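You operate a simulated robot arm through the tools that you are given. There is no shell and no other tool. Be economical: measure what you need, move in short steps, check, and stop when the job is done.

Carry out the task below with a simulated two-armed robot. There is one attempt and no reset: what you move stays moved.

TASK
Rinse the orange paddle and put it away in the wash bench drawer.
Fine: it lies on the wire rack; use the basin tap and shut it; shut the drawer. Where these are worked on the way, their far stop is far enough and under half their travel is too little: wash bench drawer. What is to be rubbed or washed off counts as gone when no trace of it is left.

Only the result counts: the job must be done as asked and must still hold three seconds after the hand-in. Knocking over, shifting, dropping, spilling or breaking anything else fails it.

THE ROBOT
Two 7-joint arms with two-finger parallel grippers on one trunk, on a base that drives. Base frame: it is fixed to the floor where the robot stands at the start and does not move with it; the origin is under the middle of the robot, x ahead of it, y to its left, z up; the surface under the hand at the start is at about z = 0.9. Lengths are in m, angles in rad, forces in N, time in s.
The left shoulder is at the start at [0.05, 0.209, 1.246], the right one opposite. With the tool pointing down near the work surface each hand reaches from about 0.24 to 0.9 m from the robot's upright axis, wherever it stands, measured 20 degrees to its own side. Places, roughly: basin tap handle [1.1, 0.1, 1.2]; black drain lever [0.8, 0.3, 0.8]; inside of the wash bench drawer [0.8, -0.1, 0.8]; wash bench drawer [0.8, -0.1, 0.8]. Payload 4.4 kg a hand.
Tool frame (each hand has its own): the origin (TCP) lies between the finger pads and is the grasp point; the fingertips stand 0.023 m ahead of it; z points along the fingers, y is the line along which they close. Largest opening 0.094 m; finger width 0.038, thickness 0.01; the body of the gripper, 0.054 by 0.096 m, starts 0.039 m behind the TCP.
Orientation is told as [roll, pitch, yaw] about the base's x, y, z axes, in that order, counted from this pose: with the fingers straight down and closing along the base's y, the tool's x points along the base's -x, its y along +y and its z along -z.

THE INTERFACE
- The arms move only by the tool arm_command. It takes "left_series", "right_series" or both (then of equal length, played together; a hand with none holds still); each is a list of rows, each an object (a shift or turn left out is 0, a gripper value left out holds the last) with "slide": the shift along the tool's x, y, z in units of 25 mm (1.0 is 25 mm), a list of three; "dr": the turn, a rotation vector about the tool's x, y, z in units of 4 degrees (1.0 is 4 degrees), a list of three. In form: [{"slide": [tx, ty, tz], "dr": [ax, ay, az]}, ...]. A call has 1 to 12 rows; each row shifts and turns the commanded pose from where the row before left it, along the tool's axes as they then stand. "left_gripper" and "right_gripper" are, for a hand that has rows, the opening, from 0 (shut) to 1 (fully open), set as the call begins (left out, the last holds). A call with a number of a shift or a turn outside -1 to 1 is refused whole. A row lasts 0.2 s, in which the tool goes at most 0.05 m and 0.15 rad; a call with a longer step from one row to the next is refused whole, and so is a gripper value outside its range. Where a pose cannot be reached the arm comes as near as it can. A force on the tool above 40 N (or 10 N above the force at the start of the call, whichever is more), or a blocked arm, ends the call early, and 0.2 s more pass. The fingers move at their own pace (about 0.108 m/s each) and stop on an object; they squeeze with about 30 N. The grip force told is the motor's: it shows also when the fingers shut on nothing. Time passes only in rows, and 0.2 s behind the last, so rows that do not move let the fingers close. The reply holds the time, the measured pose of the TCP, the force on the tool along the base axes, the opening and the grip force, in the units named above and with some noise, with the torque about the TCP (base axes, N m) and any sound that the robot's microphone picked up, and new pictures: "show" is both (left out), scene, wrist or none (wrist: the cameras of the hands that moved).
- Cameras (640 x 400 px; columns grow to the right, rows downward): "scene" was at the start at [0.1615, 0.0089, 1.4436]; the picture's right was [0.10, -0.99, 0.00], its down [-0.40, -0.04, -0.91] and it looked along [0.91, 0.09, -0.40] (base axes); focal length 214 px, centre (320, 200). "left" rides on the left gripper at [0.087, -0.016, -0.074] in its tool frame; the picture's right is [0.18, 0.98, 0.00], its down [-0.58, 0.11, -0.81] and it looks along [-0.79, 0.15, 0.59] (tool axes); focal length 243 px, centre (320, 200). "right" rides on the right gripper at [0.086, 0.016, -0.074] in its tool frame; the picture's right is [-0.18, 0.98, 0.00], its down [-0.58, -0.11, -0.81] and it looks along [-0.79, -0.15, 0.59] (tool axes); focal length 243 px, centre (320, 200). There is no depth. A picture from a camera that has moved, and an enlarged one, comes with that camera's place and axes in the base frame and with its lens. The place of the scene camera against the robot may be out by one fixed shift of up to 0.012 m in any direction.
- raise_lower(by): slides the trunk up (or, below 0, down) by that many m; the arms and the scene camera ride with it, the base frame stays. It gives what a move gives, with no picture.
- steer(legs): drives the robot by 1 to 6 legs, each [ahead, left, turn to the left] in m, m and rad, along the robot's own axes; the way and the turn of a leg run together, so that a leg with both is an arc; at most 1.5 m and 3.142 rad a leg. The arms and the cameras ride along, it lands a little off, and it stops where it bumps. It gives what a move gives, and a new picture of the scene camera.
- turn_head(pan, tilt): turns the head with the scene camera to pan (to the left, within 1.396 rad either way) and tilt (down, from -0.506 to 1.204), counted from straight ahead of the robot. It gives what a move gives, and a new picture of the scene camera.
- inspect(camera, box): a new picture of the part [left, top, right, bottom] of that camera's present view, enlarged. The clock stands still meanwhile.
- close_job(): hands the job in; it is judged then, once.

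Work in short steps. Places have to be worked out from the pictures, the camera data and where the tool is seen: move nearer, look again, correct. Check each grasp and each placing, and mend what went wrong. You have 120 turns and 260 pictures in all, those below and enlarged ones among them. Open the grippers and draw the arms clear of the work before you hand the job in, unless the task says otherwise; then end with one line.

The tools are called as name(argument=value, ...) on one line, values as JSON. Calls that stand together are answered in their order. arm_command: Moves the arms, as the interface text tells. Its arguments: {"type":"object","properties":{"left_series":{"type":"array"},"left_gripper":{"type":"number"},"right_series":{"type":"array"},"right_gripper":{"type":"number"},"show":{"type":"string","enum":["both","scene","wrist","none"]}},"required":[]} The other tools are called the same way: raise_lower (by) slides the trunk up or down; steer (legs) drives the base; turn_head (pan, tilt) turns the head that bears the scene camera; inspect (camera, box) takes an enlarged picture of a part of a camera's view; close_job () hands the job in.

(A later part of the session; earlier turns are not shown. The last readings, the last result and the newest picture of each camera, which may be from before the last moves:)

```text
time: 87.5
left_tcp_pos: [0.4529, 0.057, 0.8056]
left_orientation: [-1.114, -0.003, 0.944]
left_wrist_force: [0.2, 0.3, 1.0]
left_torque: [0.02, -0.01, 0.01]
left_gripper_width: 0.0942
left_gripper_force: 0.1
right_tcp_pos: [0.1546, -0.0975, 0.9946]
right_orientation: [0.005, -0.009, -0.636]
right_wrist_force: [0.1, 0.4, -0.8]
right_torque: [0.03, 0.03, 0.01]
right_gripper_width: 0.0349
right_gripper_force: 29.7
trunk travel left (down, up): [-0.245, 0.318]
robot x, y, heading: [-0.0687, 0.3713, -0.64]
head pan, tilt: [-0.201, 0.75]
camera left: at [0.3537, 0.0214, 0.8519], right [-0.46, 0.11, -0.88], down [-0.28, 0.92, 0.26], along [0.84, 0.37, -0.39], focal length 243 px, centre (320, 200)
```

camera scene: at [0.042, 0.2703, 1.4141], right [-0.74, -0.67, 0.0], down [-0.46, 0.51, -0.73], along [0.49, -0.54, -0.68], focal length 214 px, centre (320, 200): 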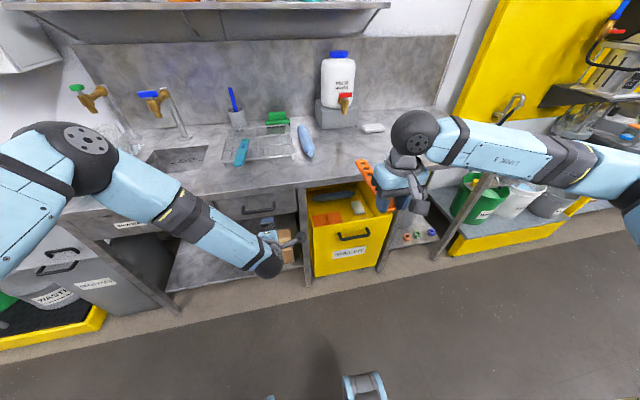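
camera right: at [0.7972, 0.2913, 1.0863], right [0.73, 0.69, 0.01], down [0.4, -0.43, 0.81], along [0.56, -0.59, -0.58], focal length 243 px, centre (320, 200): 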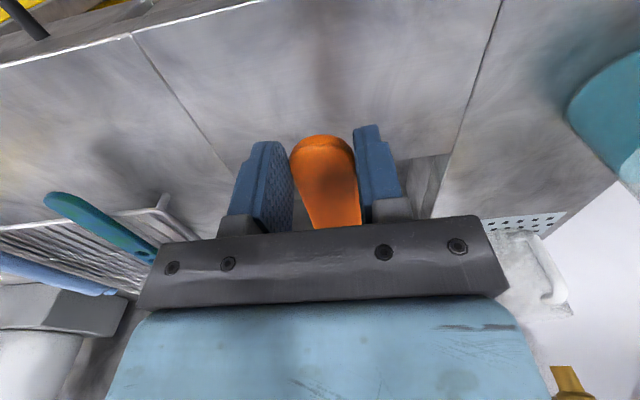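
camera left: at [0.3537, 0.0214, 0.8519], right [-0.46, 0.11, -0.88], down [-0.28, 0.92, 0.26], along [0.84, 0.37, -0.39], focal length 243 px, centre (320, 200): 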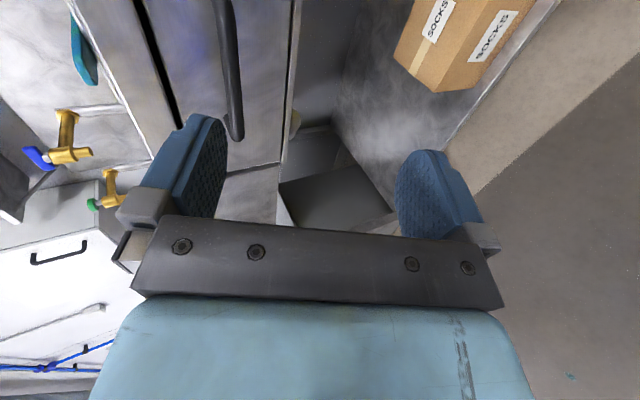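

I'll tilt 16° more towards level so the upper finger clears the drawer face, and shift left 4 cm to centre on the bar.

arm_command(left_series=[{"slide": [-0.8, 0, 0], "dr": [1, 0, 0]}, {"slide": [-0.8, 0, 0], "dr": [1, 0, 0]}, {"dr": [1, 0, 0]}, {"dr": [1, 0, 0]}, {}], show="wrist")

```text
time: 88.7
left_tcp_pos: [0.4331, 0.0348, 0.8513]
left_orientation: [-1.387, -0.003, 0.952]
left_wrist_force: [0.1, 0.0, -0.4]
left_torque: [0.0, 0.01, 0.0]
left_gripper_width: 0.0939
left_gripper_force: 0.0
left hand out of reach, approached as far as the arm can: row 1, 2, 3, 4
right_tcp_pos: [0.1551, -0.0972, 0.9944]
right_orientation: [0.003, -0.01, -0.636]
right_wrist_force: [0.3, -0.3, -0.5]
right_torque: [0.05, 0.02, 0.03]
right_gripper_width: 0.0351
right_gripper_force: 30.0
trunk travel left (down, up): [-0.245, 0.318]
robot x, y, heading: [-0.0715, 0.3749, -0.631]
head pan, tilt: [-0.201, 0.75]
camera left: at [0.326, 0.0052, 0.8794], right [-0.25, -0.04, -0.97], down [-0.33, 0.94, 0.04], along [0.91, 0.33, -0.25], focal length 243 px, centre (320, 200)
```

left: 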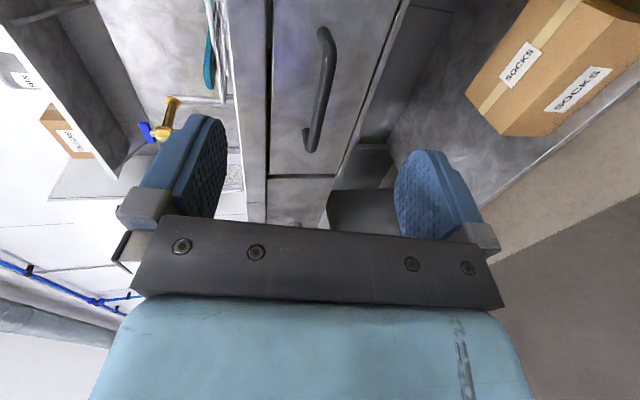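

The arm is cramped this low. I'll lower the trunk another 12 cm, then re-place the hand.

raise_lower(by=-0.12)

arm_command(left_series=[{"slide": [-0.9, -0.98, -0.17]}, {"slide": [-0.9, -0.98, -0.17]}, {"slide": [-0.9, -0.98, -0.17]}, {}], show="wrist")

```text
time: 90.2
left_tcp_pos: [0.433, 0.0338, 0.7304]
left_orientation: [-1.384, -0.005, 0.953]
left_wrist_force: [-0.3, 0.5, 0.6]
left_torque: [0.0, 0.0, 0.02]
left_gripper_width: 0.0941
left_gripper_force: 0.0
right_tcp_pos: [0.1543, -0.0979, 0.8763]
right_orientation: [0.006, -0.01, -0.635]
right_wrist_force: [0.4, -1.0, 0.0]
right_torque: [0.07, 0.05, 0.0]
right_gripper_width: 0.035
right_gripper_force: 30.3
trunk travel left (down, up): [-0.125, 0.438]
robot x, y, heading: [-0.0689, 0.3742, -0.637]
head pan, tilt: [-0.201, 0.75]
```

```text
time: 91.2
left_tcp_pos: [0.4643, 0.0837, 0.8115]
left_orientation: [-1.383, -0.006, 0.957]
left_wrist_force: [1.1, -0.2, -0.5]
left_torque: [-0.01, 0.0, -0.01]
left_gripper_width: 0.0939
left_gripper_force: 0.1
left hand out of reach, approached as far as the arm can: row 2, 3
right_tcp_pos: [0.1548, -0.0978, 0.8749]
right_orientation: [0.005, -0.009, -0.635]
right_wrist_force: [-0.2, 0.4, 0.2]
right_torque: [0.03, 0.08, 0.0]
right_gripper_width: 0.0349
right_gripper_force: 30.4
trunk travel left (down, up): [-0.125, 0.438]
robot x, y, heading: [-0.0731, 0.372, -0.634]
head pan, tilt: [-0.201, 0.75]
camera left: at [0.3578, 0.0528, 0.8408], right [-0.25, -0.04, -0.97], down [-0.33, 0.94, 0.05], along [0.91, 0.33, -0.25], focal length 243 px, centre (320, 200)
```

left: 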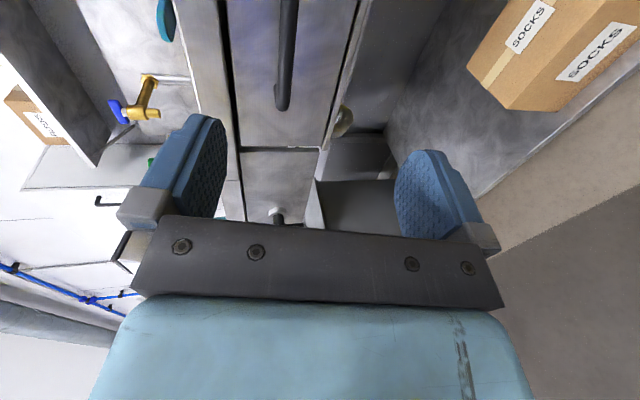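

Working closer to the body is what limits it, so I'll back the base 0.18 m. That gives the arm room to pull.

steer(legs=[[-0.18, 0, 0]])

arm_command(left_series=[{"slide": [0, -0.17, 0.98]}, {"slide": [0, -0.17, 0.98]}, {"slide": [0, -0.17, 0.98]}, {"slide": [0, -0.17, 0.98]}, {"slide": [0, -0.17, 0.98]}, {"slide": [0, -0.17, 0.98]}, {"slide": [0, -0.17, 0.98]}, {"slide": [0, -0.17, 0.98]}, {}], show="wrist")

```text
time: 92.7
left_tcp_pos: [0.3204, 0.1875, 0.8124]
left_orientation: [-1.384, -0.005, 0.956]
left_wrist_force: [0.4, 1.7, 0.2]
left_torque: [-0.01, 0.03, -0.04]
left_gripper_width: 0.0938
left_gripper_force: 0.0
right_tcp_pos: [0.0101, 0.0062, 0.8742]
right_orientation: [0.006, -0.01, -0.639]
right_wrist_force: [0.3, 0.5, -0.6]
right_torque: [0.02, 0.04, 0.0]
right_gripper_width: 0.0349
right_gripper_force: 30.4
trunk travel left (down, up): [-0.125, 0.438]
robot x, y, heading: [-0.2128, 0.4752, -0.642]
head pan, tilt: [-0.201, 0.75]
camera scene: at [-0.1016, 0.3763, 1.2142], right [-0.75, -0.67, 0.0], down [-0.45, 0.51, -0.73], along [0.49, -0.55, -0.68], focal length 214 px, centre (320, 200)
```

scene: 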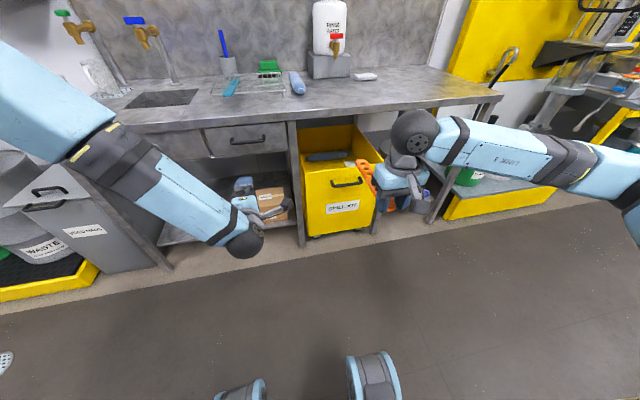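

```text
time: 94.7
left_tcp_pos: [0.4765, 0.0645, 0.8135]
left_orientation: [-1.378, -0.007, 0.958]
left_wrist_force: [0.9, -0.7, -0.5]
left_torque: [-0.01, 0.02, 0.01]
left_gripper_width: 0.0941
left_gripper_force: 0.1
left hand out of reach, approached as far as the arm can: row 2, 5
right_tcp_pos: [0.0108, 0.007, 0.8748]
right_orientation: [0.006, -0.008, -0.64]
right_wrist_force: [0.8, 0.3, -0.3]
right_torque: [0.03, 0.04, 0.02]
right_gripper_width: 0.0349
right_gripper_force: 30.2
trunk travel left (down, up): [-0.125, 0.438]
robot x, y, heading: [-0.2109, 0.4787, -0.642]
head pan, tilt: [-0.201, 0.75]
camera left: at [0.3708, 0.0343, 0.8426], right [-0.26, -0.04, -0.97], down [-0.33, 0.94, 0.05], along [0.91, 0.33, -0.25], focal length 243 px, centre (320, 200)
```

left: 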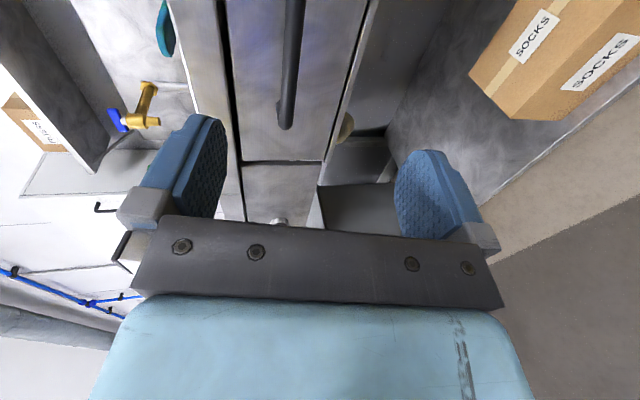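

The hand is level with the bar (z≈0.812), with about 0.13 m to go. I'll advance with a slight left shift.

arm_command(left_series=[{"slide": [-0.15, -0.17, 0.98]}, {"slide": [-0.15, -0.17, 0.98]}, {"slide": [-0.15, -0.17, 0.98]}, {"slide": [-0.15, -0.17, 0.98]}, {"slide": [-0.15, -0.17, 0.9]}, {}], show="wrist")

inspect(camera="scene", box=[180, 90, 320, 210])

```text
time: 96.1
left_tcp_pos: [0.5884, 0.0122, 0.8089]
left_orientation: [-1.381, -0.006, 0.954]
left_wrist_force: [-0.4, 0.2, 0.3]
left_torque: [0.0, -0.02, 0.0]
left_gripper_width: 0.0942
left_gripper_force: 0.0
right_tcp_pos: [0.0089, 0.0074, 0.874]
right_orientation: [0.006, -0.009, -0.642]
right_wrist_force: [0.2, -0.2, -0.8]
right_torque: [0.05, 0.05, 0.0]
right_gripper_width: 0.035
right_gripper_force: 30.4
trunk travel left (down, up): [-0.125, 0.438]
robot x, y, heading: [-0.2144, 0.4794, -0.647]
head pan, tilt: [-0.201, 0.75]
camera left: at [0.4819, -0.0192, 0.838], right [-0.25, -0.04, -0.97], down [-0.33, 0.94, 0.05], along [0.91, 0.33, -0.25], focal length 243 px, centre (320, 200)
```

left: 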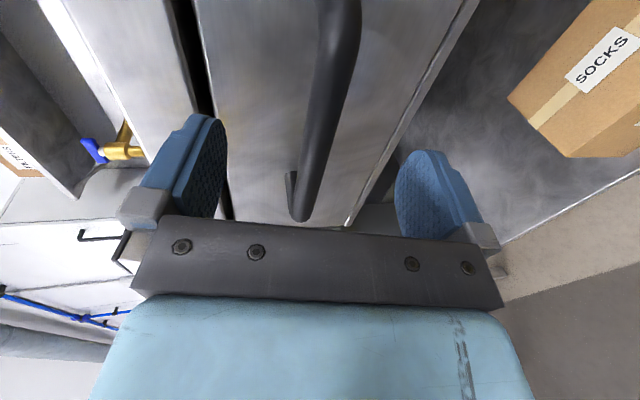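

```text
3.33 times, centred on (250, 150) of scene
camera zoom: at [-0.1012, 0.376, 1.2141], right [-0.75, -0.67, 0.0], down [-0.45, 0.51, -0.73], along [0.49, -0.55, -0.68], focal length 715 px, centre (553, 367)
```

zoom: 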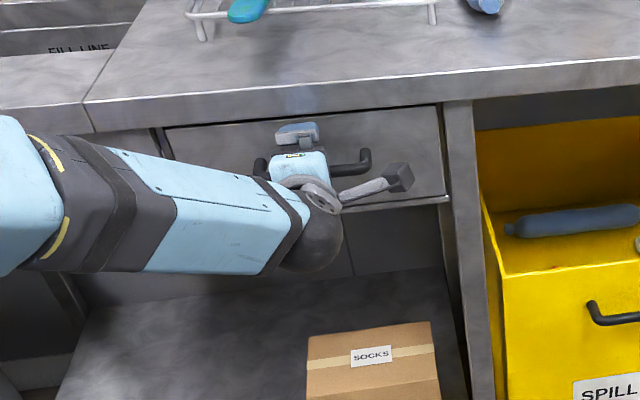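

The bar lies between the fingers. I'll close on it.

arm_command(left_series=[{"slide": [0, 0, 0.4]}, {}, {}, {}, {}], left_gripper=0, show="wrist")

```text
time: 97.3
left_tcp_pos: [0.5956, 0.0062, 0.8113]
left_orientation: [-1.386, -0.003, 0.954]
left_wrist_force: [1.1, -0.7, 11.5]
left_torque: [-0.26, 0.15, 0.18]
left_gripper_width: 0.0138
left_gripper_force: 45.0
right_tcp_pos: [0.0087, 0.0086, 0.8749]
right_orientation: [0.005, -0.009, -0.64]
right_wrist_force: [-0.4, -0.6, -0.3]
right_torque: [0.04, 0.05, 0.0]
right_gripper_width: 0.0349
right_gripper_force: 30.6
trunk travel left (down, up): [-0.125, 0.438]
robot x, y, heading: [-0.2102, 0.4785, -0.64]
head pan, tilt: [-0.201, 0.75]
camera left: at [0.4895, -0.0246, 0.8394], right [-0.25, -0.04, -0.97], down [-0.33, 0.94, 0.04], along [0.91, 0.33, -0.25], focal length 243 px, centre (320, 200)
```

left: 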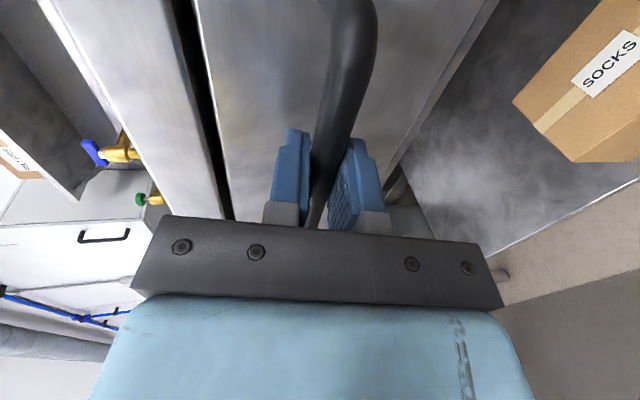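

Gripped on the 14 mm bar. I'll pull straight back.

arm_command(left_series=[{"slide": [0.02, 0.17, -0.98]}, {"slide": [0.02, 0.17, -0.98]}, {"slide": [0.02, 0.17, -0.98]}, {"slide": [0.02, 0.17, -0.98]}, {"slide": [0.02, 0.17, -0.98]}, {"slide": [0.02, 0.17, -0.98]}], show="scene")

```text
time: 98.4
left_tcp_pos: [0.5088, 0.0667, 0.8111]
left_orientation: [-1.367, -0.011, 0.976]
left_wrist_force: [2.2, 6.5, -7.5]
left_torque: [-0.48, 0.67, 0.14]
left_gripper_width: 0.014
left_gripper_force: 45.2
left hand out of reach, approached as far as the arm can: row 3, 4
right_tcp_pos: [0.0112, 0.0072, 0.8743]
right_orientation: [0.004, -0.009, -0.639]
right_wrist_force: [-0.2, 0.2, -0.1]
right_torque: [0.03, 0.04, -0.01]
right_gripper_width: 0.0349
right_gripper_force: 30.4
trunk travel left (down, up): [-0.125, 0.438]
robot x, y, heading: [-0.2079, 0.4809, -0.64]
head pan, tilt: [-0.201, 0.75]
stopped in row 5 (left hand): the force on the tool passed its limit at 41 N (the readings are from after the stop); the commanded pose is now the measured one
camera scene: at [-0.0999, 0.3763, 1.2138], right [-0.74, -0.67, 0.0], down [-0.46, 0.51, -0.73], along [0.49, -0.54, -0.68], focal length 214 px, centre (320, 200)
```

scene: 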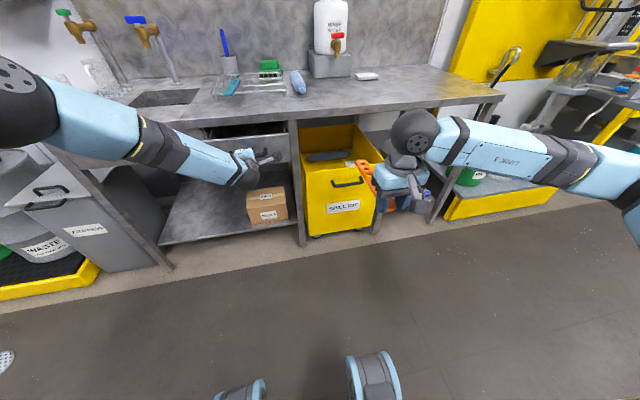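

The drawer is about 0.1 m out and then the arm met its limit. I'll pull on while easing the tilt, since the round bar lets the grip pivot.

arm_command(left_series=[{"slide": [0, 0.1, -0.3], "dr": [-1, 0, 0]}, {"slide": [0, 0.2, -0.6], "dr": [-1, 0, 0]}, {"slide": [0, 0.25, -0.6], "dr": [-1, 0, 0]}, {"slide": [0, 0.3, -0.6], "dr": [-0.5, 0, 0]}, {"slide": [0, 0.3, -0.6]}, {"slide": [0, 0.3, -0.6]}], show="none")

```text
time: 99.8
left_tcp_pos: [0.4358, 0.119, 0.8121]
left_orientation: [-1.13, -0.009, 0.978]
left_wrist_force: [18.1, 26.0, 18.4]
left_torque: [1.13, -0.88, -0.85]
left_gripper_width: 0.0138
left_gripper_force: 45.0
right_tcp_pos: [0.0118, 0.0112, 0.8773]
right_orientation: [0.003, -0.012, -0.635]
right_wrist_force: [0.1, -0.6, 0.1]
right_torque: [0.04, 0.06, 0.01]
right_gripper_width: 0.035
right_gripper_force: 30.2
trunk travel left (down, up): [-0.125, 0.438]
robot x, y, heading: [-0.212, 0.4802, -0.635]
head pan, tilt: [-0.201, 0.75]
```

The drawer is now out about 0.2 m, with some sideways load. I'll correct left and up slightly and continue back.

arm_command(left_series=[{"slide": [-0.3, -0.1, -0.05]}, {"slide": [-0.05, 0.3, -0.63]}, {"slide": [-0.03, 0.3, -0.63]}, {"slide": [-0.03, 0.3, -0.63]}, {"slide": [-0.03, 0.3, -0.63]}, {"slide": [-0.03, 0.3, -0.63]}], show="scene")

```text
time: 101.2
left_tcp_pos: [0.3618, 0.171, 0.8114]
left_orientation: [-1.123, -0.013, 0.965]
left_wrist_force: [-19.4, -23.9, -5.2]
left_torque: [0.39, -0.12, -0.98]
left_gripper_width: 0.0135
left_gripper_force: 45.0
right_tcp_pos: [0.0091, 0.0079, 0.873]
right_orientation: [0.007, -0.008, -0.639]
right_wrist_force: [0.7, -0.3, -0.8]
right_torque: [-0.01, 0.06, 0.01]
right_gripper_width: 0.0347
right_gripper_force: 29.2
trunk travel left (down, up): [-0.125, 0.438]
robot x, y, heading: [-0.2159, 0.4782, -0.644]
head pan, tilt: [-0.201, 0.75]
camera scene: at [-0.1017, 0.3742, 1.2139], right [-0.75, -0.67, 0.0], down [-0.45, 0.51, -0.73], along [0.49, -0.54, -0.68], focal length 214 px, centre (320, 200)
```

scene: 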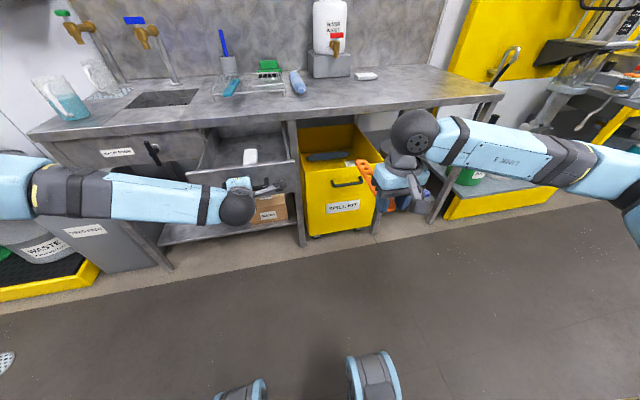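

The drawer is out ≈0.29 m. I'll relieve the side load and pull on to find the far stop.

arm_command(left_series=[{"slide": [0.25, 0, 0]}, {"slide": [0, 0.3, -0.63]}, {"slide": [0, 0.3, -0.63]}, {"slide": [0, 0.3, -0.63]}], show="scene")

inspect(camera="scene", box=[180, 100, 320, 220])

```text
time: 102.2
left_tcp_pos: [0.3352, 0.1931, 0.8131]
left_orientation: [-1.135, -0.018, 0.984]
left_wrist_force: [12.1, -13.0, -12.3]
left_torque: [1.08, -0.85, -1.16]
left_gripper_width: 0.0138
left_gripper_force: 44.8
right_tcp_pos: [0.0123, 0.006, 0.8726]
right_orientation: [0.006, -0.009, -0.638]
right_wrist_force: [-0.6, 0.5, -0.6]
right_torque: [0.04, 0.03, 0.03]
right_gripper_width: 0.0348
right_gripper_force: 30.2
trunk travel left (down, up): [-0.125, 0.438]
robot x, y, heading: [-0.2109, 0.4819, -0.639]
head pan, tilt: [-0.201, 0.75]
stopped in row 4 (left hand): the force on the tool passed its limit at 46 N (the readings are from after the stop); the commanded pose is now the measured one
camera scene: at [-0.0982, 0.3746, 1.2134], right [-0.75, -0.67, 0.0], down [-0.46, 0.51, -0.73], along [0.49, -0.54, -0.68], focal length 214 px, centre (320, 200)
```

scene: 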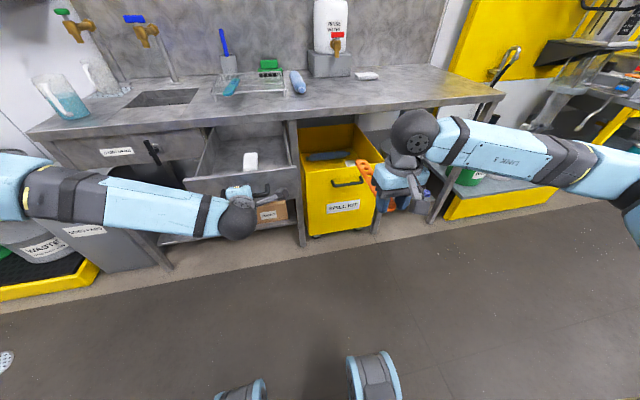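

```text
3.33 times, centred on (250, 160) of scene
camera zoom: at [-0.0982, 0.3746, 1.2134], right [-0.75, -0.67, 0.0], down [-0.46, 0.51, -0.73], along [0.49, -0.54, -0.68], focal length 715 px, centre (553, 333)
```

zoom: 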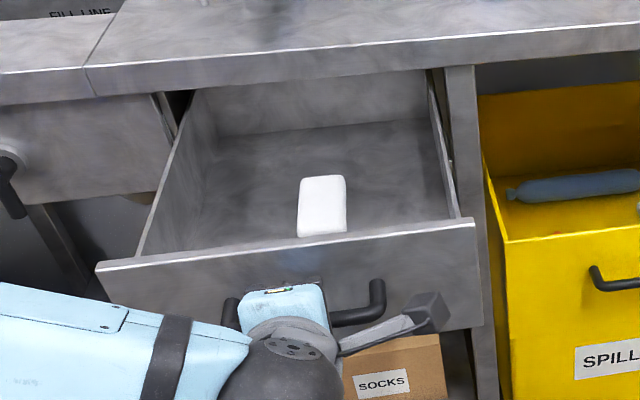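

The drawer is fully open (stop at handle depth 0.157), its interior spanning lateral 0.22–0.49 with a soap bar toward the rear. I'll part-open the left gripper and withdraw along the fingers, then out to the left.

arm_command(left_series=[{}, {}, {}, {"slide": [0, 0, -0.6]}, {"slide": [0, 0, -1]}, {"slide": [0, 0, -1]}, {"slide": [0, 0, -1]}, {"slide": [-1, 0, 0]}, {"slide": [-1, 0, 0]}, {"slide": [-1, 0, 0]}, {"slide": [-1, 0, 0]}], left_gripper=0.45, show="scene")

```text
time: 104.6
left_tcp_pos: [0.3213, 0.3231, 0.8552]
left_orientation: [-1.139, -0.013, 0.987]
left_wrist_force: [-0.8, 0.0, -0.1]
left_torque: [0.0, -0.01, 0.0]
left_gripper_width: 0.0425
left_gripper_force: 0.1
right_tcp_pos: [0.0116, 0.0084, 0.8739]
right_orientation: [0.006, -0.01, -0.637]
right_wrist_force: [-0.1, 0.5, -1.4]
right_torque: [0.03, 0.06, -0.01]
right_gripper_width: 0.0349
right_gripper_force: 30.1
trunk travel left (down, up): [-0.125, 0.438]
robot x, y, heading: [-0.2118, 0.4804, -0.646]
head pan, tilt: [-0.201, 0.75]
camera scene: at [-0.1009, 0.3763, 1.2141], right [-0.74, -0.67, 0.0], down [-0.45, 0.51, -0.73], along [0.49, -0.54, -0.68], focal length 214 px, centre (320, 200)
```

scene: 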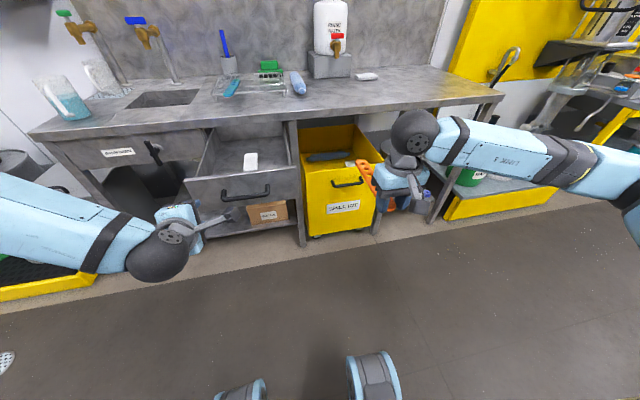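

The left hand is clear and the drawer stays open. I'll raise the trunk 0.15 m so the paddle clears the drawer front, then bring it over the drawer.

raise_lower(by=0.15)

arm_command(right_series=[{"slide": [-0.9, 0.9, 0]}, {"slide": [-0.9, 0.9, 0]}, {"slide": [-0.9, 0.9, 0]}, {"slide": [-0.9, 0.9, 0]}, {"slide": [-0.9, 0.9, 0]}, {"slide": [-0.9, 0.9, 0]}, {"slide": [-0.9, 0.9, 0]}, {"slide": [-0.9, 0.9, 0]}, {"slide": [-0.9, 0.9, 0]}, {"slide": [-0.9, 0.9, 0]}, {"slide": [-0.9, 0.9, 0]}, {"slide": [-0.9, 0.9, 0]}], show="both")

```text
time: 106.3
left_tcp_pos: [0.3216, 0.3241, 1.0046]
left_orientation: [-1.14, -0.011, 0.985]
left_wrist_force: [0.3, -0.4, 0.7]
left_torque: [-0.02, 0.03, 0.02]
left_gripper_width: 0.0426
left_gripper_force: 0.1
right_tcp_pos: [0.0127, 0.0085, 1.0252]
right_orientation: [0.005, -0.01, -0.637]
right_wrist_force: [0.6, 0.0, -0.8]
right_torque: [0.04, 0.05, -0.05]
right_gripper_width: 0.0349
right_gripper_force: 30.0
trunk travel left (down, up): [-0.275, 0.288]
robot x, y, heading: [-0.2102, 0.4778, -0.642]
head pan, tilt: [-0.201, 0.75]
```

```text
time: 108.9
left_tcp_pos: [0.322, 0.3238, 1.0049]
left_orientation: [-1.139, -0.013, 0.986]
left_wrist_force: [0.6, -0.4, -0.6]
left_torque: [-0.01, 0.0, -0.02]
left_gripper_width: 0.0422
left_gripper_force: 0.0
right_tcp_pos: [0.3912, 0.0671, 1.0281]
right_orientation: [0.003, -0.009, -0.636]
right_wrist_force: [-0.6, -0.4, -0.6]
right_torque: [0.02, 0.07, -0.02]
right_gripper_width: 0.0349
right_gripper_force: 30.6
trunk travel left (down, up): [-0.275, 0.288]
robot x, y, heading: [-0.214, 0.4797, -0.635]
head pan, tilt: [-0.201, 0.75]
camera scene: at [-0.099, 0.3776, 1.3641], right [-0.74, -0.67, 0.0], down [-0.46, 0.51, -0.73], along [0.49, -0.55, -0.68], focal length 214 px, centre (320, 200)
camera right: at [0.3306, 0.1312, 1.1015], right [0.73, 0.68, 0.0], down [0.4, -0.43, 0.81], along [0.55, -0.59, -0.58], focal length 243 px, centre (320, 200)
```

scene: 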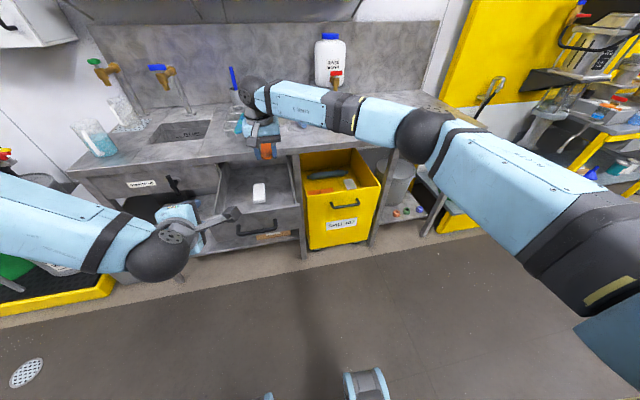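
right: 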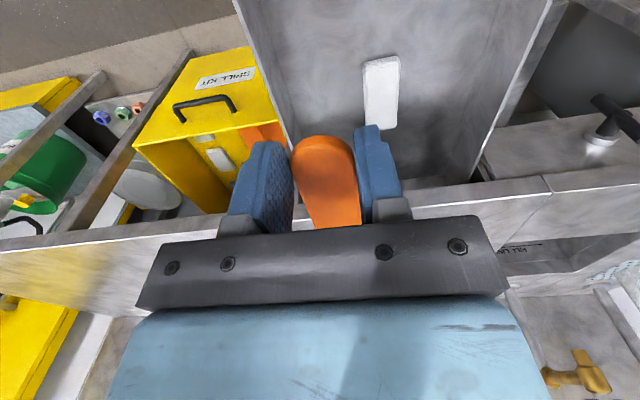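

The hand is over the drawer's right half, at depth 0.277 and lateral 0.285; the soap lies at lateral 0.33–0.37. I'll tip the paddle's far end down 15°, shift ahead and lower.

arm_command(right_series=[{"slide": [-0.4, -0.1, 0], "dr": [0, 1, 0]}, {"slide": [-0.4, -0.1, 0], "dr": [0, 1, 0]}, {"slide": [-0.3, -0.1, 0], "dr": [0, 1, 0]}, {"dr": [0, 0.75, 0]}, {"slide": [-0.26, 0, 0.966]}, {"slide": [-0.26, 0, 0.966]}, {"slide": [-0.26, 0, 0.966]}, {"slide": [-0.26, 0, 0.966]}, {"slide": [-0.26, 0, 0.966]}, {}], show="both")

inspect(camera="scene", box=[190, 70, 330, 250])

```text
time: 111.1
left_tcp_pos: [0.3219, 0.3244, 1.0052]
left_orientation: [-1.14, -0.012, 0.986]
left_wrist_force: [0.5, 0.5, -1.1]
left_torque: [0.0, 0.01, -0.01]
left_gripper_width: 0.0423
left_gripper_force: 0.1
right_tcp_pos: [0.4062, 0.0411, 0.9009]
right_orientation: [0.006, 0.251, -0.634]
right_wrist_force: [0.4, -0.5, 0.0]
right_torque: [0.04, 0.03, -0.05]
right_gripper_width: 0.035
right_gripper_force: 29.8
trunk travel left (down, up): [-0.275, 0.288]
robot x, y, heading: [-0.2082, 0.4806, -0.639]
head pan, tilt: [-0.201, 0.75]
camera scene: at [-0.1002, 0.3765, 1.3641], right [-0.74, -0.67, 0.0], down [-0.46, 0.51, -0.73], along [0.49, -0.54, -0.68], focal length 214 px, centre (320, 200)
camera right: at [0.3634, 0.0921, 0.9938], right [0.73, 0.68, -0.04], down [0.55, -0.54, 0.64], along [0.41, -0.48, -0.77], focal length 243 px, centre (320, 200)
```

scene: 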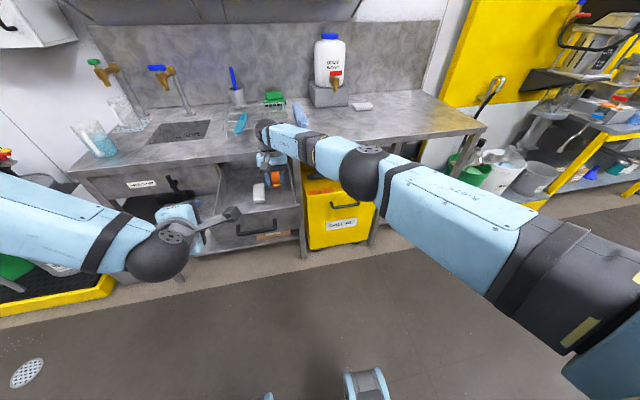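
right: 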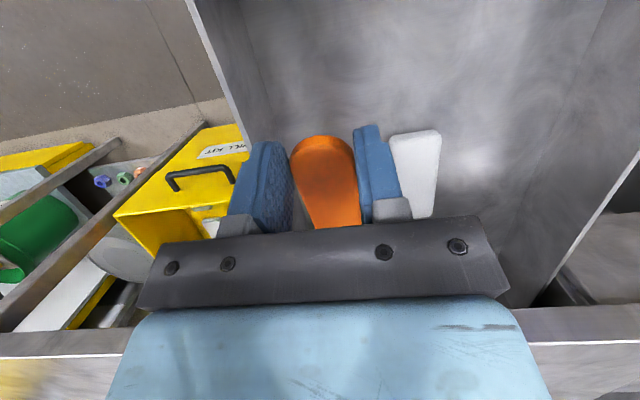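

```text
2.22 times, centred on (260, 160) of scene
camera zoom: at [-0.1002, 0.3765, 1.3641], right [-0.74, -0.67, 0.0], down [-0.46, 0.51, -0.73], along [0.49, -0.54, -0.68], focal length 477 px, centre (453, 289)
```

zoom: 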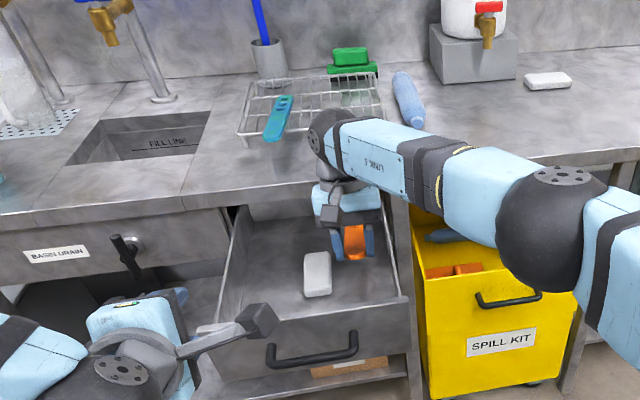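

Clear so far. I'll keep lowering in small steps until the far end touches the drawer floor.

arm_command(right_series=[{"slide": [-0.26, 0, 0.966]}, {"slide": [-0.2, 0, 0.7]}, {"slide": [-0.1, 0, 0.4]}, {"slide": [-0.1, 0, 0.3]}, {}], show="both")

```text
time: 112.3
left_tcp_pos: [0.3215, 0.3234, 1.0051]
left_orientation: [-1.14, -0.014, 0.986]
left_wrist_force: [0.3, 0.3, 0.0]
left_torque: [0.02, -0.01, 0.01]
left_gripper_width: 0.0421
left_gripper_force: 0.1
right_tcp_pos: [0.3979, 0.0437, 0.8407]
right_orientation: [0.006, 0.251, -0.635]
right_wrist_force: [-0.6, -1.4, -0.2]
right_torque: [0.04, 0.06, 0.02]
right_gripper_width: 0.0351
right_gripper_force: 29.7
right hand out of reach, approached as far as the arm can: row 2, 3
trunk travel left (down, up): [-0.275, 0.288]
robot x, y, heading: [-0.2119, 0.4801, -0.631]
head pan, tilt: [-0.201, 0.75]
camera scene: at [-0.1002, 0.3759, 1.364], right [-0.74, -0.67, 0.0], down [-0.46, 0.51, -0.73], along [0.49, -0.54, -0.68], focal length 214 px, centre (320, 200)
camera right: at [0.3543, 0.0945, 0.9348], right [0.73, 0.68, -0.04], down [0.55, -0.55, 0.63], along [0.41, -0.48, -0.77], focal length 243 px, centre (320, 200)
```

scene: 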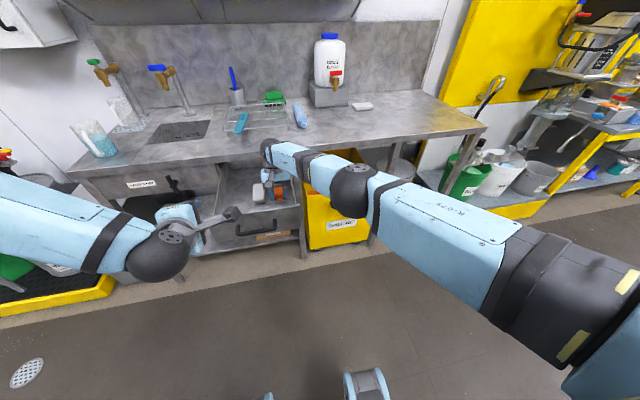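
right: 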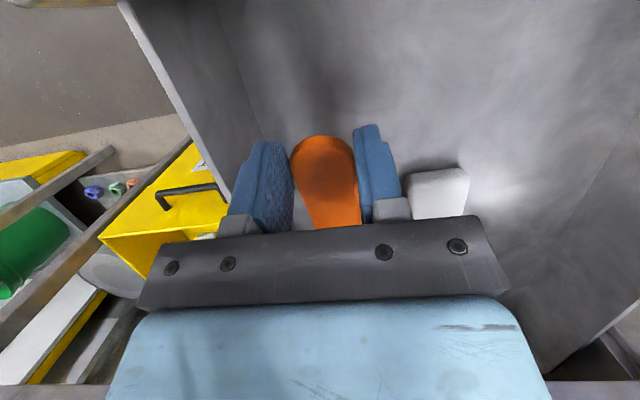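

I'm at reach limit, so I'll raise the hand 5 cm, lower the trunk 6 cm, and continue down with force feedback.

arm_command(right_series=[{"slide": [0.26, 0, -0.966]}, {"slide": [0.26, 0, -0.966]}], show="none")

raise_lower(by=-0.06)

arm_command(right_series=[{"slide": [-0.08, 0, 0.3]}, {"slide": [-0.08, 0, 0.2]}, {"slide": [-0.04, 0, 0.15]}, {"slide": [-0.04, 0, 0.15]}], show="none")

```text
time: 112.9
left_tcp_pos: [0.3221, 0.3247, 1.0043]
left_orientation: [-1.141, -0.012, 0.987]
left_wrist_force: [-0.4, -0.1, 0.7]
left_torque: [0.01, 0.02, -0.02]
left_gripper_width: 0.0421
left_gripper_force: 0.2
right_tcp_pos: [0.3963, 0.0453, 0.892]
right_orientation: [0.004, 0.254, -0.636]
right_wrist_force: [0.0, 0.5, -0.4]
right_torque: [0.02, 0.07, -0.03]
right_gripper_width: 0.0351
right_gripper_force: 29.9
trunk travel left (down, up): [-0.275, 0.288]
robot x, y, heading: [-0.2106, 0.4782, -0.638]
head pan, tilt: [-0.201, 0.75]
```

```text
time: 113.9
left_tcp_pos: [0.3213, 0.3233, 0.9452]
left_orientation: [-1.14, -0.011, 0.985]
left_wrist_force: [-0.7, -0.2, -0.7]
left_torque: [0.02, 0.0, 0.02]
left_gripper_width: 0.0423
left_gripper_force: 0.2
right_tcp_pos: [0.3957, 0.0467, 0.8318]
right_orientation: [0.005, 0.254, -0.636]
right_wrist_force: [0.0, -0.1, 0.6]
right_torque: [-0.09, -0.08, 0.0]
right_gripper_width: 0.0347
right_gripper_force: 30.0
trunk travel left (down, up): [-0.215, 0.348]
robot x, y, heading: [-0.2111, 0.4773, -0.64]
head pan, tilt: [-0.201, 0.75]
```

```text
time: 114.9
left_tcp_pos: [0.3209, 0.3247, 0.9443]
left_orientation: [-1.142, -0.012, 0.984]
left_wrist_force: [0.8, -0.5, -1.0]
left_torque: [0.0, -0.01, 0.01]
left_gripper_width: 0.0422
left_gripper_force: 0.1
right_tcp_pos: [0.3969, 0.0453, 0.8108]
right_orientation: [0.005, 0.251, -0.635]
right_wrist_force: [-1.1, 2.0, 3.7]
right_torque: [-0.43, -0.65, 0.2]
right_gripper_width: 0.035
right_gripper_force: 30.1
trunk travel left (down, up): [-0.215, 0.348]
robot x, y, heading: [-0.2098, 0.4772, -0.644]
head pan, tilt: [-0.201, 0.75]
```

Light contact (3.7 N): the far end rests on the floor. I'll move a bit ahead while levelling so the near end comes lower too.

arm_command(right_series=[{"slide": [-0.4, 0, 0.1], "dr": [0, -0.5, 0]}, {"slide": [-0.4, 0, 0.15], "dr": [0, -0.5, 0]}, {"slide": [-0.4, 0, 0.15], "dr": [0, -0.5, 0]}, {"slide": [-0.4, 0, 0.15], "dr": [0, -0.5, 0]}, {"slide": [-0.03, 0, 0.2]}, {}], show="both")

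```text
time: 116.3
left_tcp_pos: [0.3217, 0.3243, 0.9451]
left_orientation: [-1.14, -0.013, 0.986]
left_wrist_force: [0.2, 1.1, -0.1]
left_torque: [0.0, -0.02, -0.02]
left_gripper_width: 0.0421
left_gripper_force: 0.0
right_tcp_pos: [0.4124, 0.03, 0.7875]
right_orientation: [0.005, 0.113, -0.636]
right_wrist_force: [0.2, 0.6, -0.5]
right_torque: [0.05, 0.04, -0.01]
right_gripper_width: 0.035
right_gripper_force: 30.1
right hand out of reach, approached as far as the arm can: row 3
trunk travel left (down, up): [-0.215, 0.348]
robot x, y, heading: [-0.2127, 0.4795, -0.638]
head pan, tilt: [-0.201, 0.75]
camera scene: at [-0.0998, 0.3768, 1.3041], right [-0.74, -0.67, 0.0], down [-0.46, 0.51, -0.73], along [0.49, -0.54, -0.68], focal length 214 px, centre (320, 200)
camera right: at [0.3609, 0.0888, 0.8721], right [0.73, 0.68, -0.02], down [0.47, -0.49, 0.74], along [0.49, -0.55, -0.68], focal length 243 px, centre (320, 200)
```

scene: 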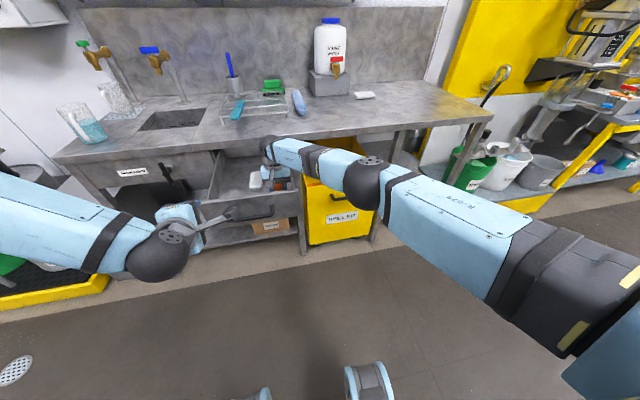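
right: 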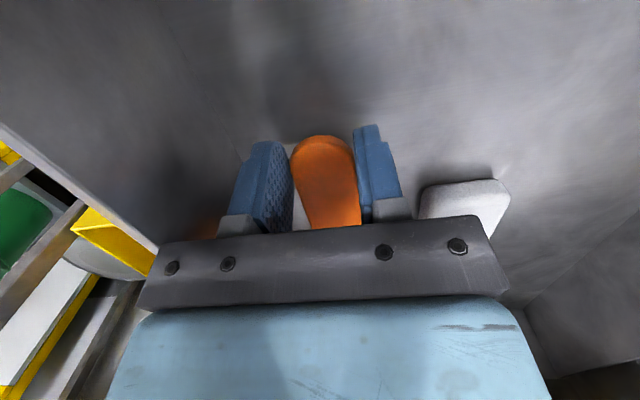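

The near end is only about 2.5 cm above the floor. One more small levelling and lowering, then release by opening part way.

arm_command(right_series=[{"slide": [0, 0, 0.2], "dr": [0, -0.6, 0]}, {"slide": [0, 0, 0.2], "dr": [0, -0.5, 0]}, {}], show="none")

arm_command(right_series=[{}, {}, {}], right_gripper=0.6, show="wrist")

```text
time: 117.0
left_tcp_pos: [0.3227, 0.3242, 0.9446]
left_orientation: [-1.139, -0.012, 0.987]
left_wrist_force: [0.2, -0.4, -1.0]
left_torque: [0.02, -0.01, 0.01]
left_gripper_width: 0.0423
left_gripper_force: 0.0
right_tcp_pos: [0.4166, 0.029, 0.7867]
right_orientation: [0.01, 0.031, -0.641]
right_wrist_force: [2.6, -1.8, 10.4]
right_torque: [0.89, 1.08, -0.06]
right_gripper_width: 0.0351
right_gripper_force: 29.8
trunk travel left (down, up): [-0.215, 0.348]
robot x, y, heading: [-0.2113, 0.4811, -0.641]
head pan, tilt: [-0.201, 0.75]
stopped in row 3 (right hand): the force on the tool passed its limit at 44 N (the readings are from after the stop); the commanded pose is now the measured one
```

```text
time: 117.8
left_tcp_pos: [0.3222, 0.3241, 0.9443]
left_orientation: [-1.141, -0.011, 0.986]
left_wrist_force: [0.9, -0.3, 0.0]
left_torque: [0.03, -0.01, 0.0]
left_gripper_width: 0.0423
left_gripper_force: 0.0
right_tcp_pos: [0.416, 0.0285, 0.7873]
right_orientation: [0.008, 0.031, -0.641]
right_wrist_force: [12.9, -6.9, 17.3]
right_torque: [1.74, 2.31, -0.39]
right_gripper_width: 0.0565
right_gripper_force: 0.0
trunk travel left (down, up): [-0.215, 0.348]
robot x, y, heading: [-0.212, 0.4772, -0.64]
head pan, tilt: [-0.201, 0.75]
camera right: at [0.3578, 0.0911, 0.8633], right [0.74, 0.68, 0.0], down [0.42, -0.46, 0.79], along [0.53, -0.58, -0.62], focal length 243 px, centre (320, 200)
```

right: 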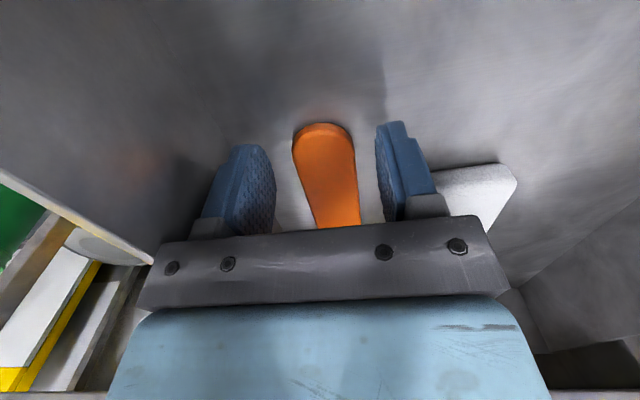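

The paddle is released and lying on the drawer floor. I'll raise the right hand straight up and look.

arm_command(right_series=[{"slide": [-0.1, 0, -0.5]}, {"slide": [0, 0, -1]}, {"slide": [0, 0, -1]}, {"slide": [0, 0, -1]}, {"slide": [0, 0, -1]}, {"slide": [0, 0, -1]}, {"slide": [0, 0, -1]}, {"slide": [0, 0, -1]}], show="both")

inspect(camera="scene", box=[180, 100, 330, 240])

```text
time: 119.6
left_tcp_pos: [0.3216, 0.3233, 0.9446]
left_orientation: [-1.14, -0.012, 0.985]
left_wrist_force: [0.1, 0.3, 0.8]
left_torque: [-0.02, 0.0, 0.0]
left_gripper_width: 0.0423
left_gripper_force: 0.0
right_tcp_pos: [0.42, 0.0224, 0.9759]
right_orientation: [0.008, 0.033, -0.641]
right_wrist_force: [-0.1, -0.1, 0.0]
right_torque: [0.0, -0.02, 0.01]
right_gripper_width: 0.0565
right_gripper_force: 0.0
trunk travel left (down, up): [-0.215, 0.348]
robot x, y, heading: [-0.2114, 0.4798, -0.64]
head pan, tilt: [-0.201, 0.75]
camera scene: at [-0.1001, 0.3767, 1.3041], right [-0.74, -0.67, 0.0], down [-0.46, 0.51, -0.73], along [0.49, -0.54, -0.68], focal length 214 px, centre (320, 200)
camera right: at [0.3626, 0.0839, 1.0515], right [0.73, 0.68, 0.0], down [0.42, -0.46, 0.79], along [0.53, -0.58, -0.62], focal length 243 px, centre (320, 200)
```

scene: 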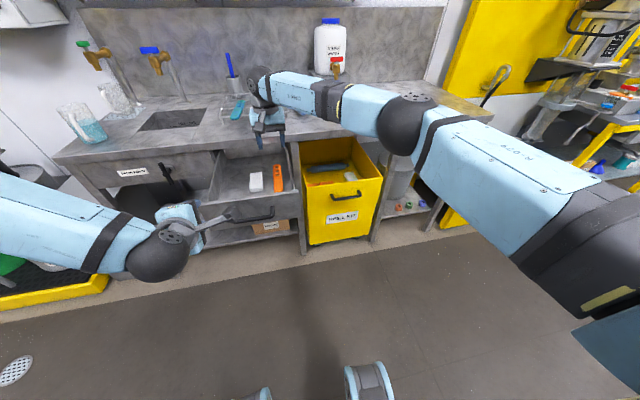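
right: 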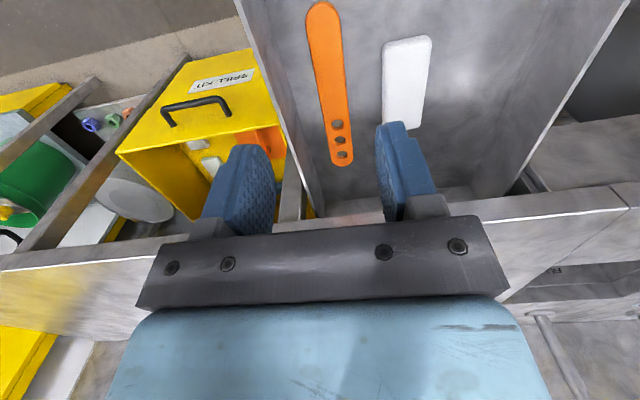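

```text
2.86 times, centred on (255, 170) of scene
camera zoom: at [-0.1001, 0.3767, 1.3041], right [-0.74, -0.67, 0.0], down [-0.46, 0.51, -0.73], along [0.49, -0.54, -0.68], focal length 613 px, centre (506, 286)
```

zoom: 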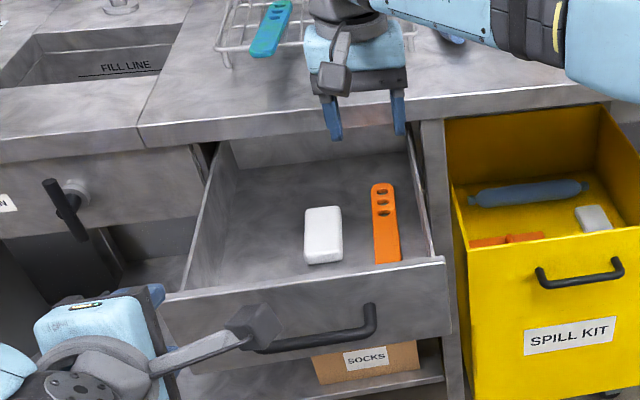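

The paddle lies flat and clean in the drawer beside the soap, which hasn't moved. I'll withdraw the right hand back and to the right, then lower the trunk so the left hand can take the handle again.

arm_command(right_series=[{"slide": [1, 0, 0]}, {"slide": [1, -0.5, 0]}, {"slide": [1, -1, 0]}, {"slide": [1, -1, 0]}, {"slide": [1, -1, 0]}, {"slide": [1, -1, 0]}, {"slide": [1, -1, 0]}, {"slide": [1, -1, 0]}, {"slide": [1, -1, 0]}, {"slide": [1, -1, 0]}, {"slide": [1, -1, 0]}, {"slide": [0.5, -1, 0]}], show="none")

raise_lower(by=-0.09)

arm_command(left_series=[{"slide": [1, 0, 0]}, {"slide": [1, 0, 0]}, {"slide": [1, 0, 0]}, {"slide": [1, 0, 0]}, {}], left_gripper=0.7, show="both")

```text
time: 122.2
left_tcp_pos: [0.3216, 0.324, 0.9459]
left_orientation: [-1.142, -0.014, 0.986]
left_wrist_force: [-0.8, -0.2, 0.8]
left_torque: [0.01, 0.01, -0.02]
left_gripper_width: 0.0423
left_gripper_force: 0.1
right_tcp_pos: [0.0309, -0.0164, 0.9807]
right_orientation: [0.008, 0.034, -0.639]
right_wrist_force: [0.6, 0.3, -0.1]
right_torque: [0.02, -0.02, -0.01]
right_gripper_width: 0.0566
right_gripper_force: 0.1
trunk travel left (down, up): [-0.215, 0.348]
robot x, y, heading: [-0.2098, 0.4782, -0.638]
head pan, tilt: [-0.201, 0.75]
```

```text
time: 123.5
left_tcp_pos: [0.3216, 0.3242, 0.8541]
left_orientation: [-1.14, -0.013, 0.986]
left_wrist_force: [0.0, 0.4, 0.0]
left_torque: [0.01, -0.01, -0.01]
left_gripper_width: 0.0421
left_gripper_force: 0.1
right_tcp_pos: [0.0318, -0.0163, 0.8914]
right_orientation: [0.007, 0.033, -0.641]
right_wrist_force: [-0.3, 0.0, 0.1]
right_torque: [0.01, -0.02, -0.01]
right_gripper_width: 0.0564
right_gripper_force: 0.0
trunk travel left (down, up): [-0.125, 0.438]
robot x, y, heading: [-0.213, 0.4826, -0.644]
head pan, tilt: [-0.201, 0.75]
```

```text
time: 124.7
left_tcp_pos: [0.2662, 0.2432, 0.854]
left_orientation: [-1.14, -0.012, 0.987]
left_wrist_force: [-1.2, -0.2, -0.4]
left_torque: [0.03, -0.01, -0.03]
left_gripper_width: 0.0658
left_gripper_force: 0.0
right_tcp_pos: [0.0321, -0.0156, 0.8905]
right_orientation: [0.01, 0.034, -0.642]
right_wrist_force: [-0.5, -0.4, 0.3]
right_torque: [0.02, 0.01, -0.03]
right_gripper_width: 0.0563
right_gripper_force: 0.1
trunk travel left (down, up): [-0.125, 0.438]
robot x, y, heading: [-0.214, 0.481, -0.64]
head pan, tilt: [-0.201, 0.75]
camera scene: at [-0.0997, 0.3767, 1.2141], right [-0.74, -0.67, 0.0], down [-0.46, 0.51, -0.73], along [0.49, -0.54, -0.68], focal length 214 px, centre (320, 200)
camera left: at [0.1682, 0.2043, 0.8984], right [-0.44, 0.08, -0.9], down [-0.33, 0.91, 0.25], along [0.84, 0.4, -0.37], focal length 243 px, centre (320, 200)
```

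scene: 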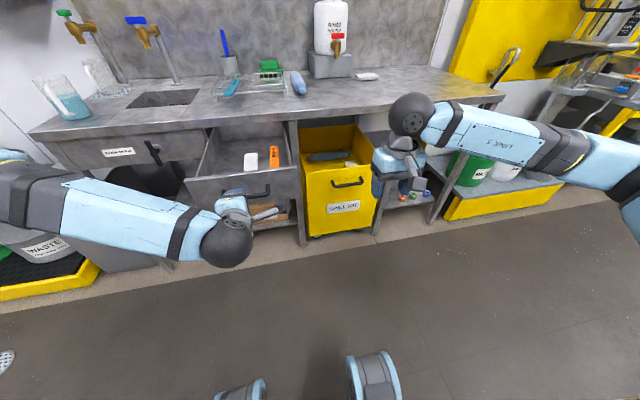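
left: 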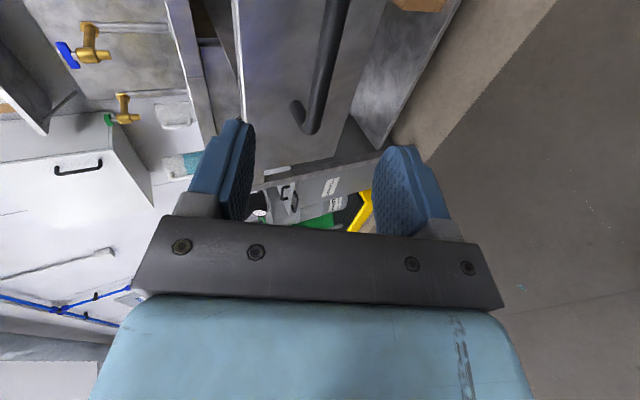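

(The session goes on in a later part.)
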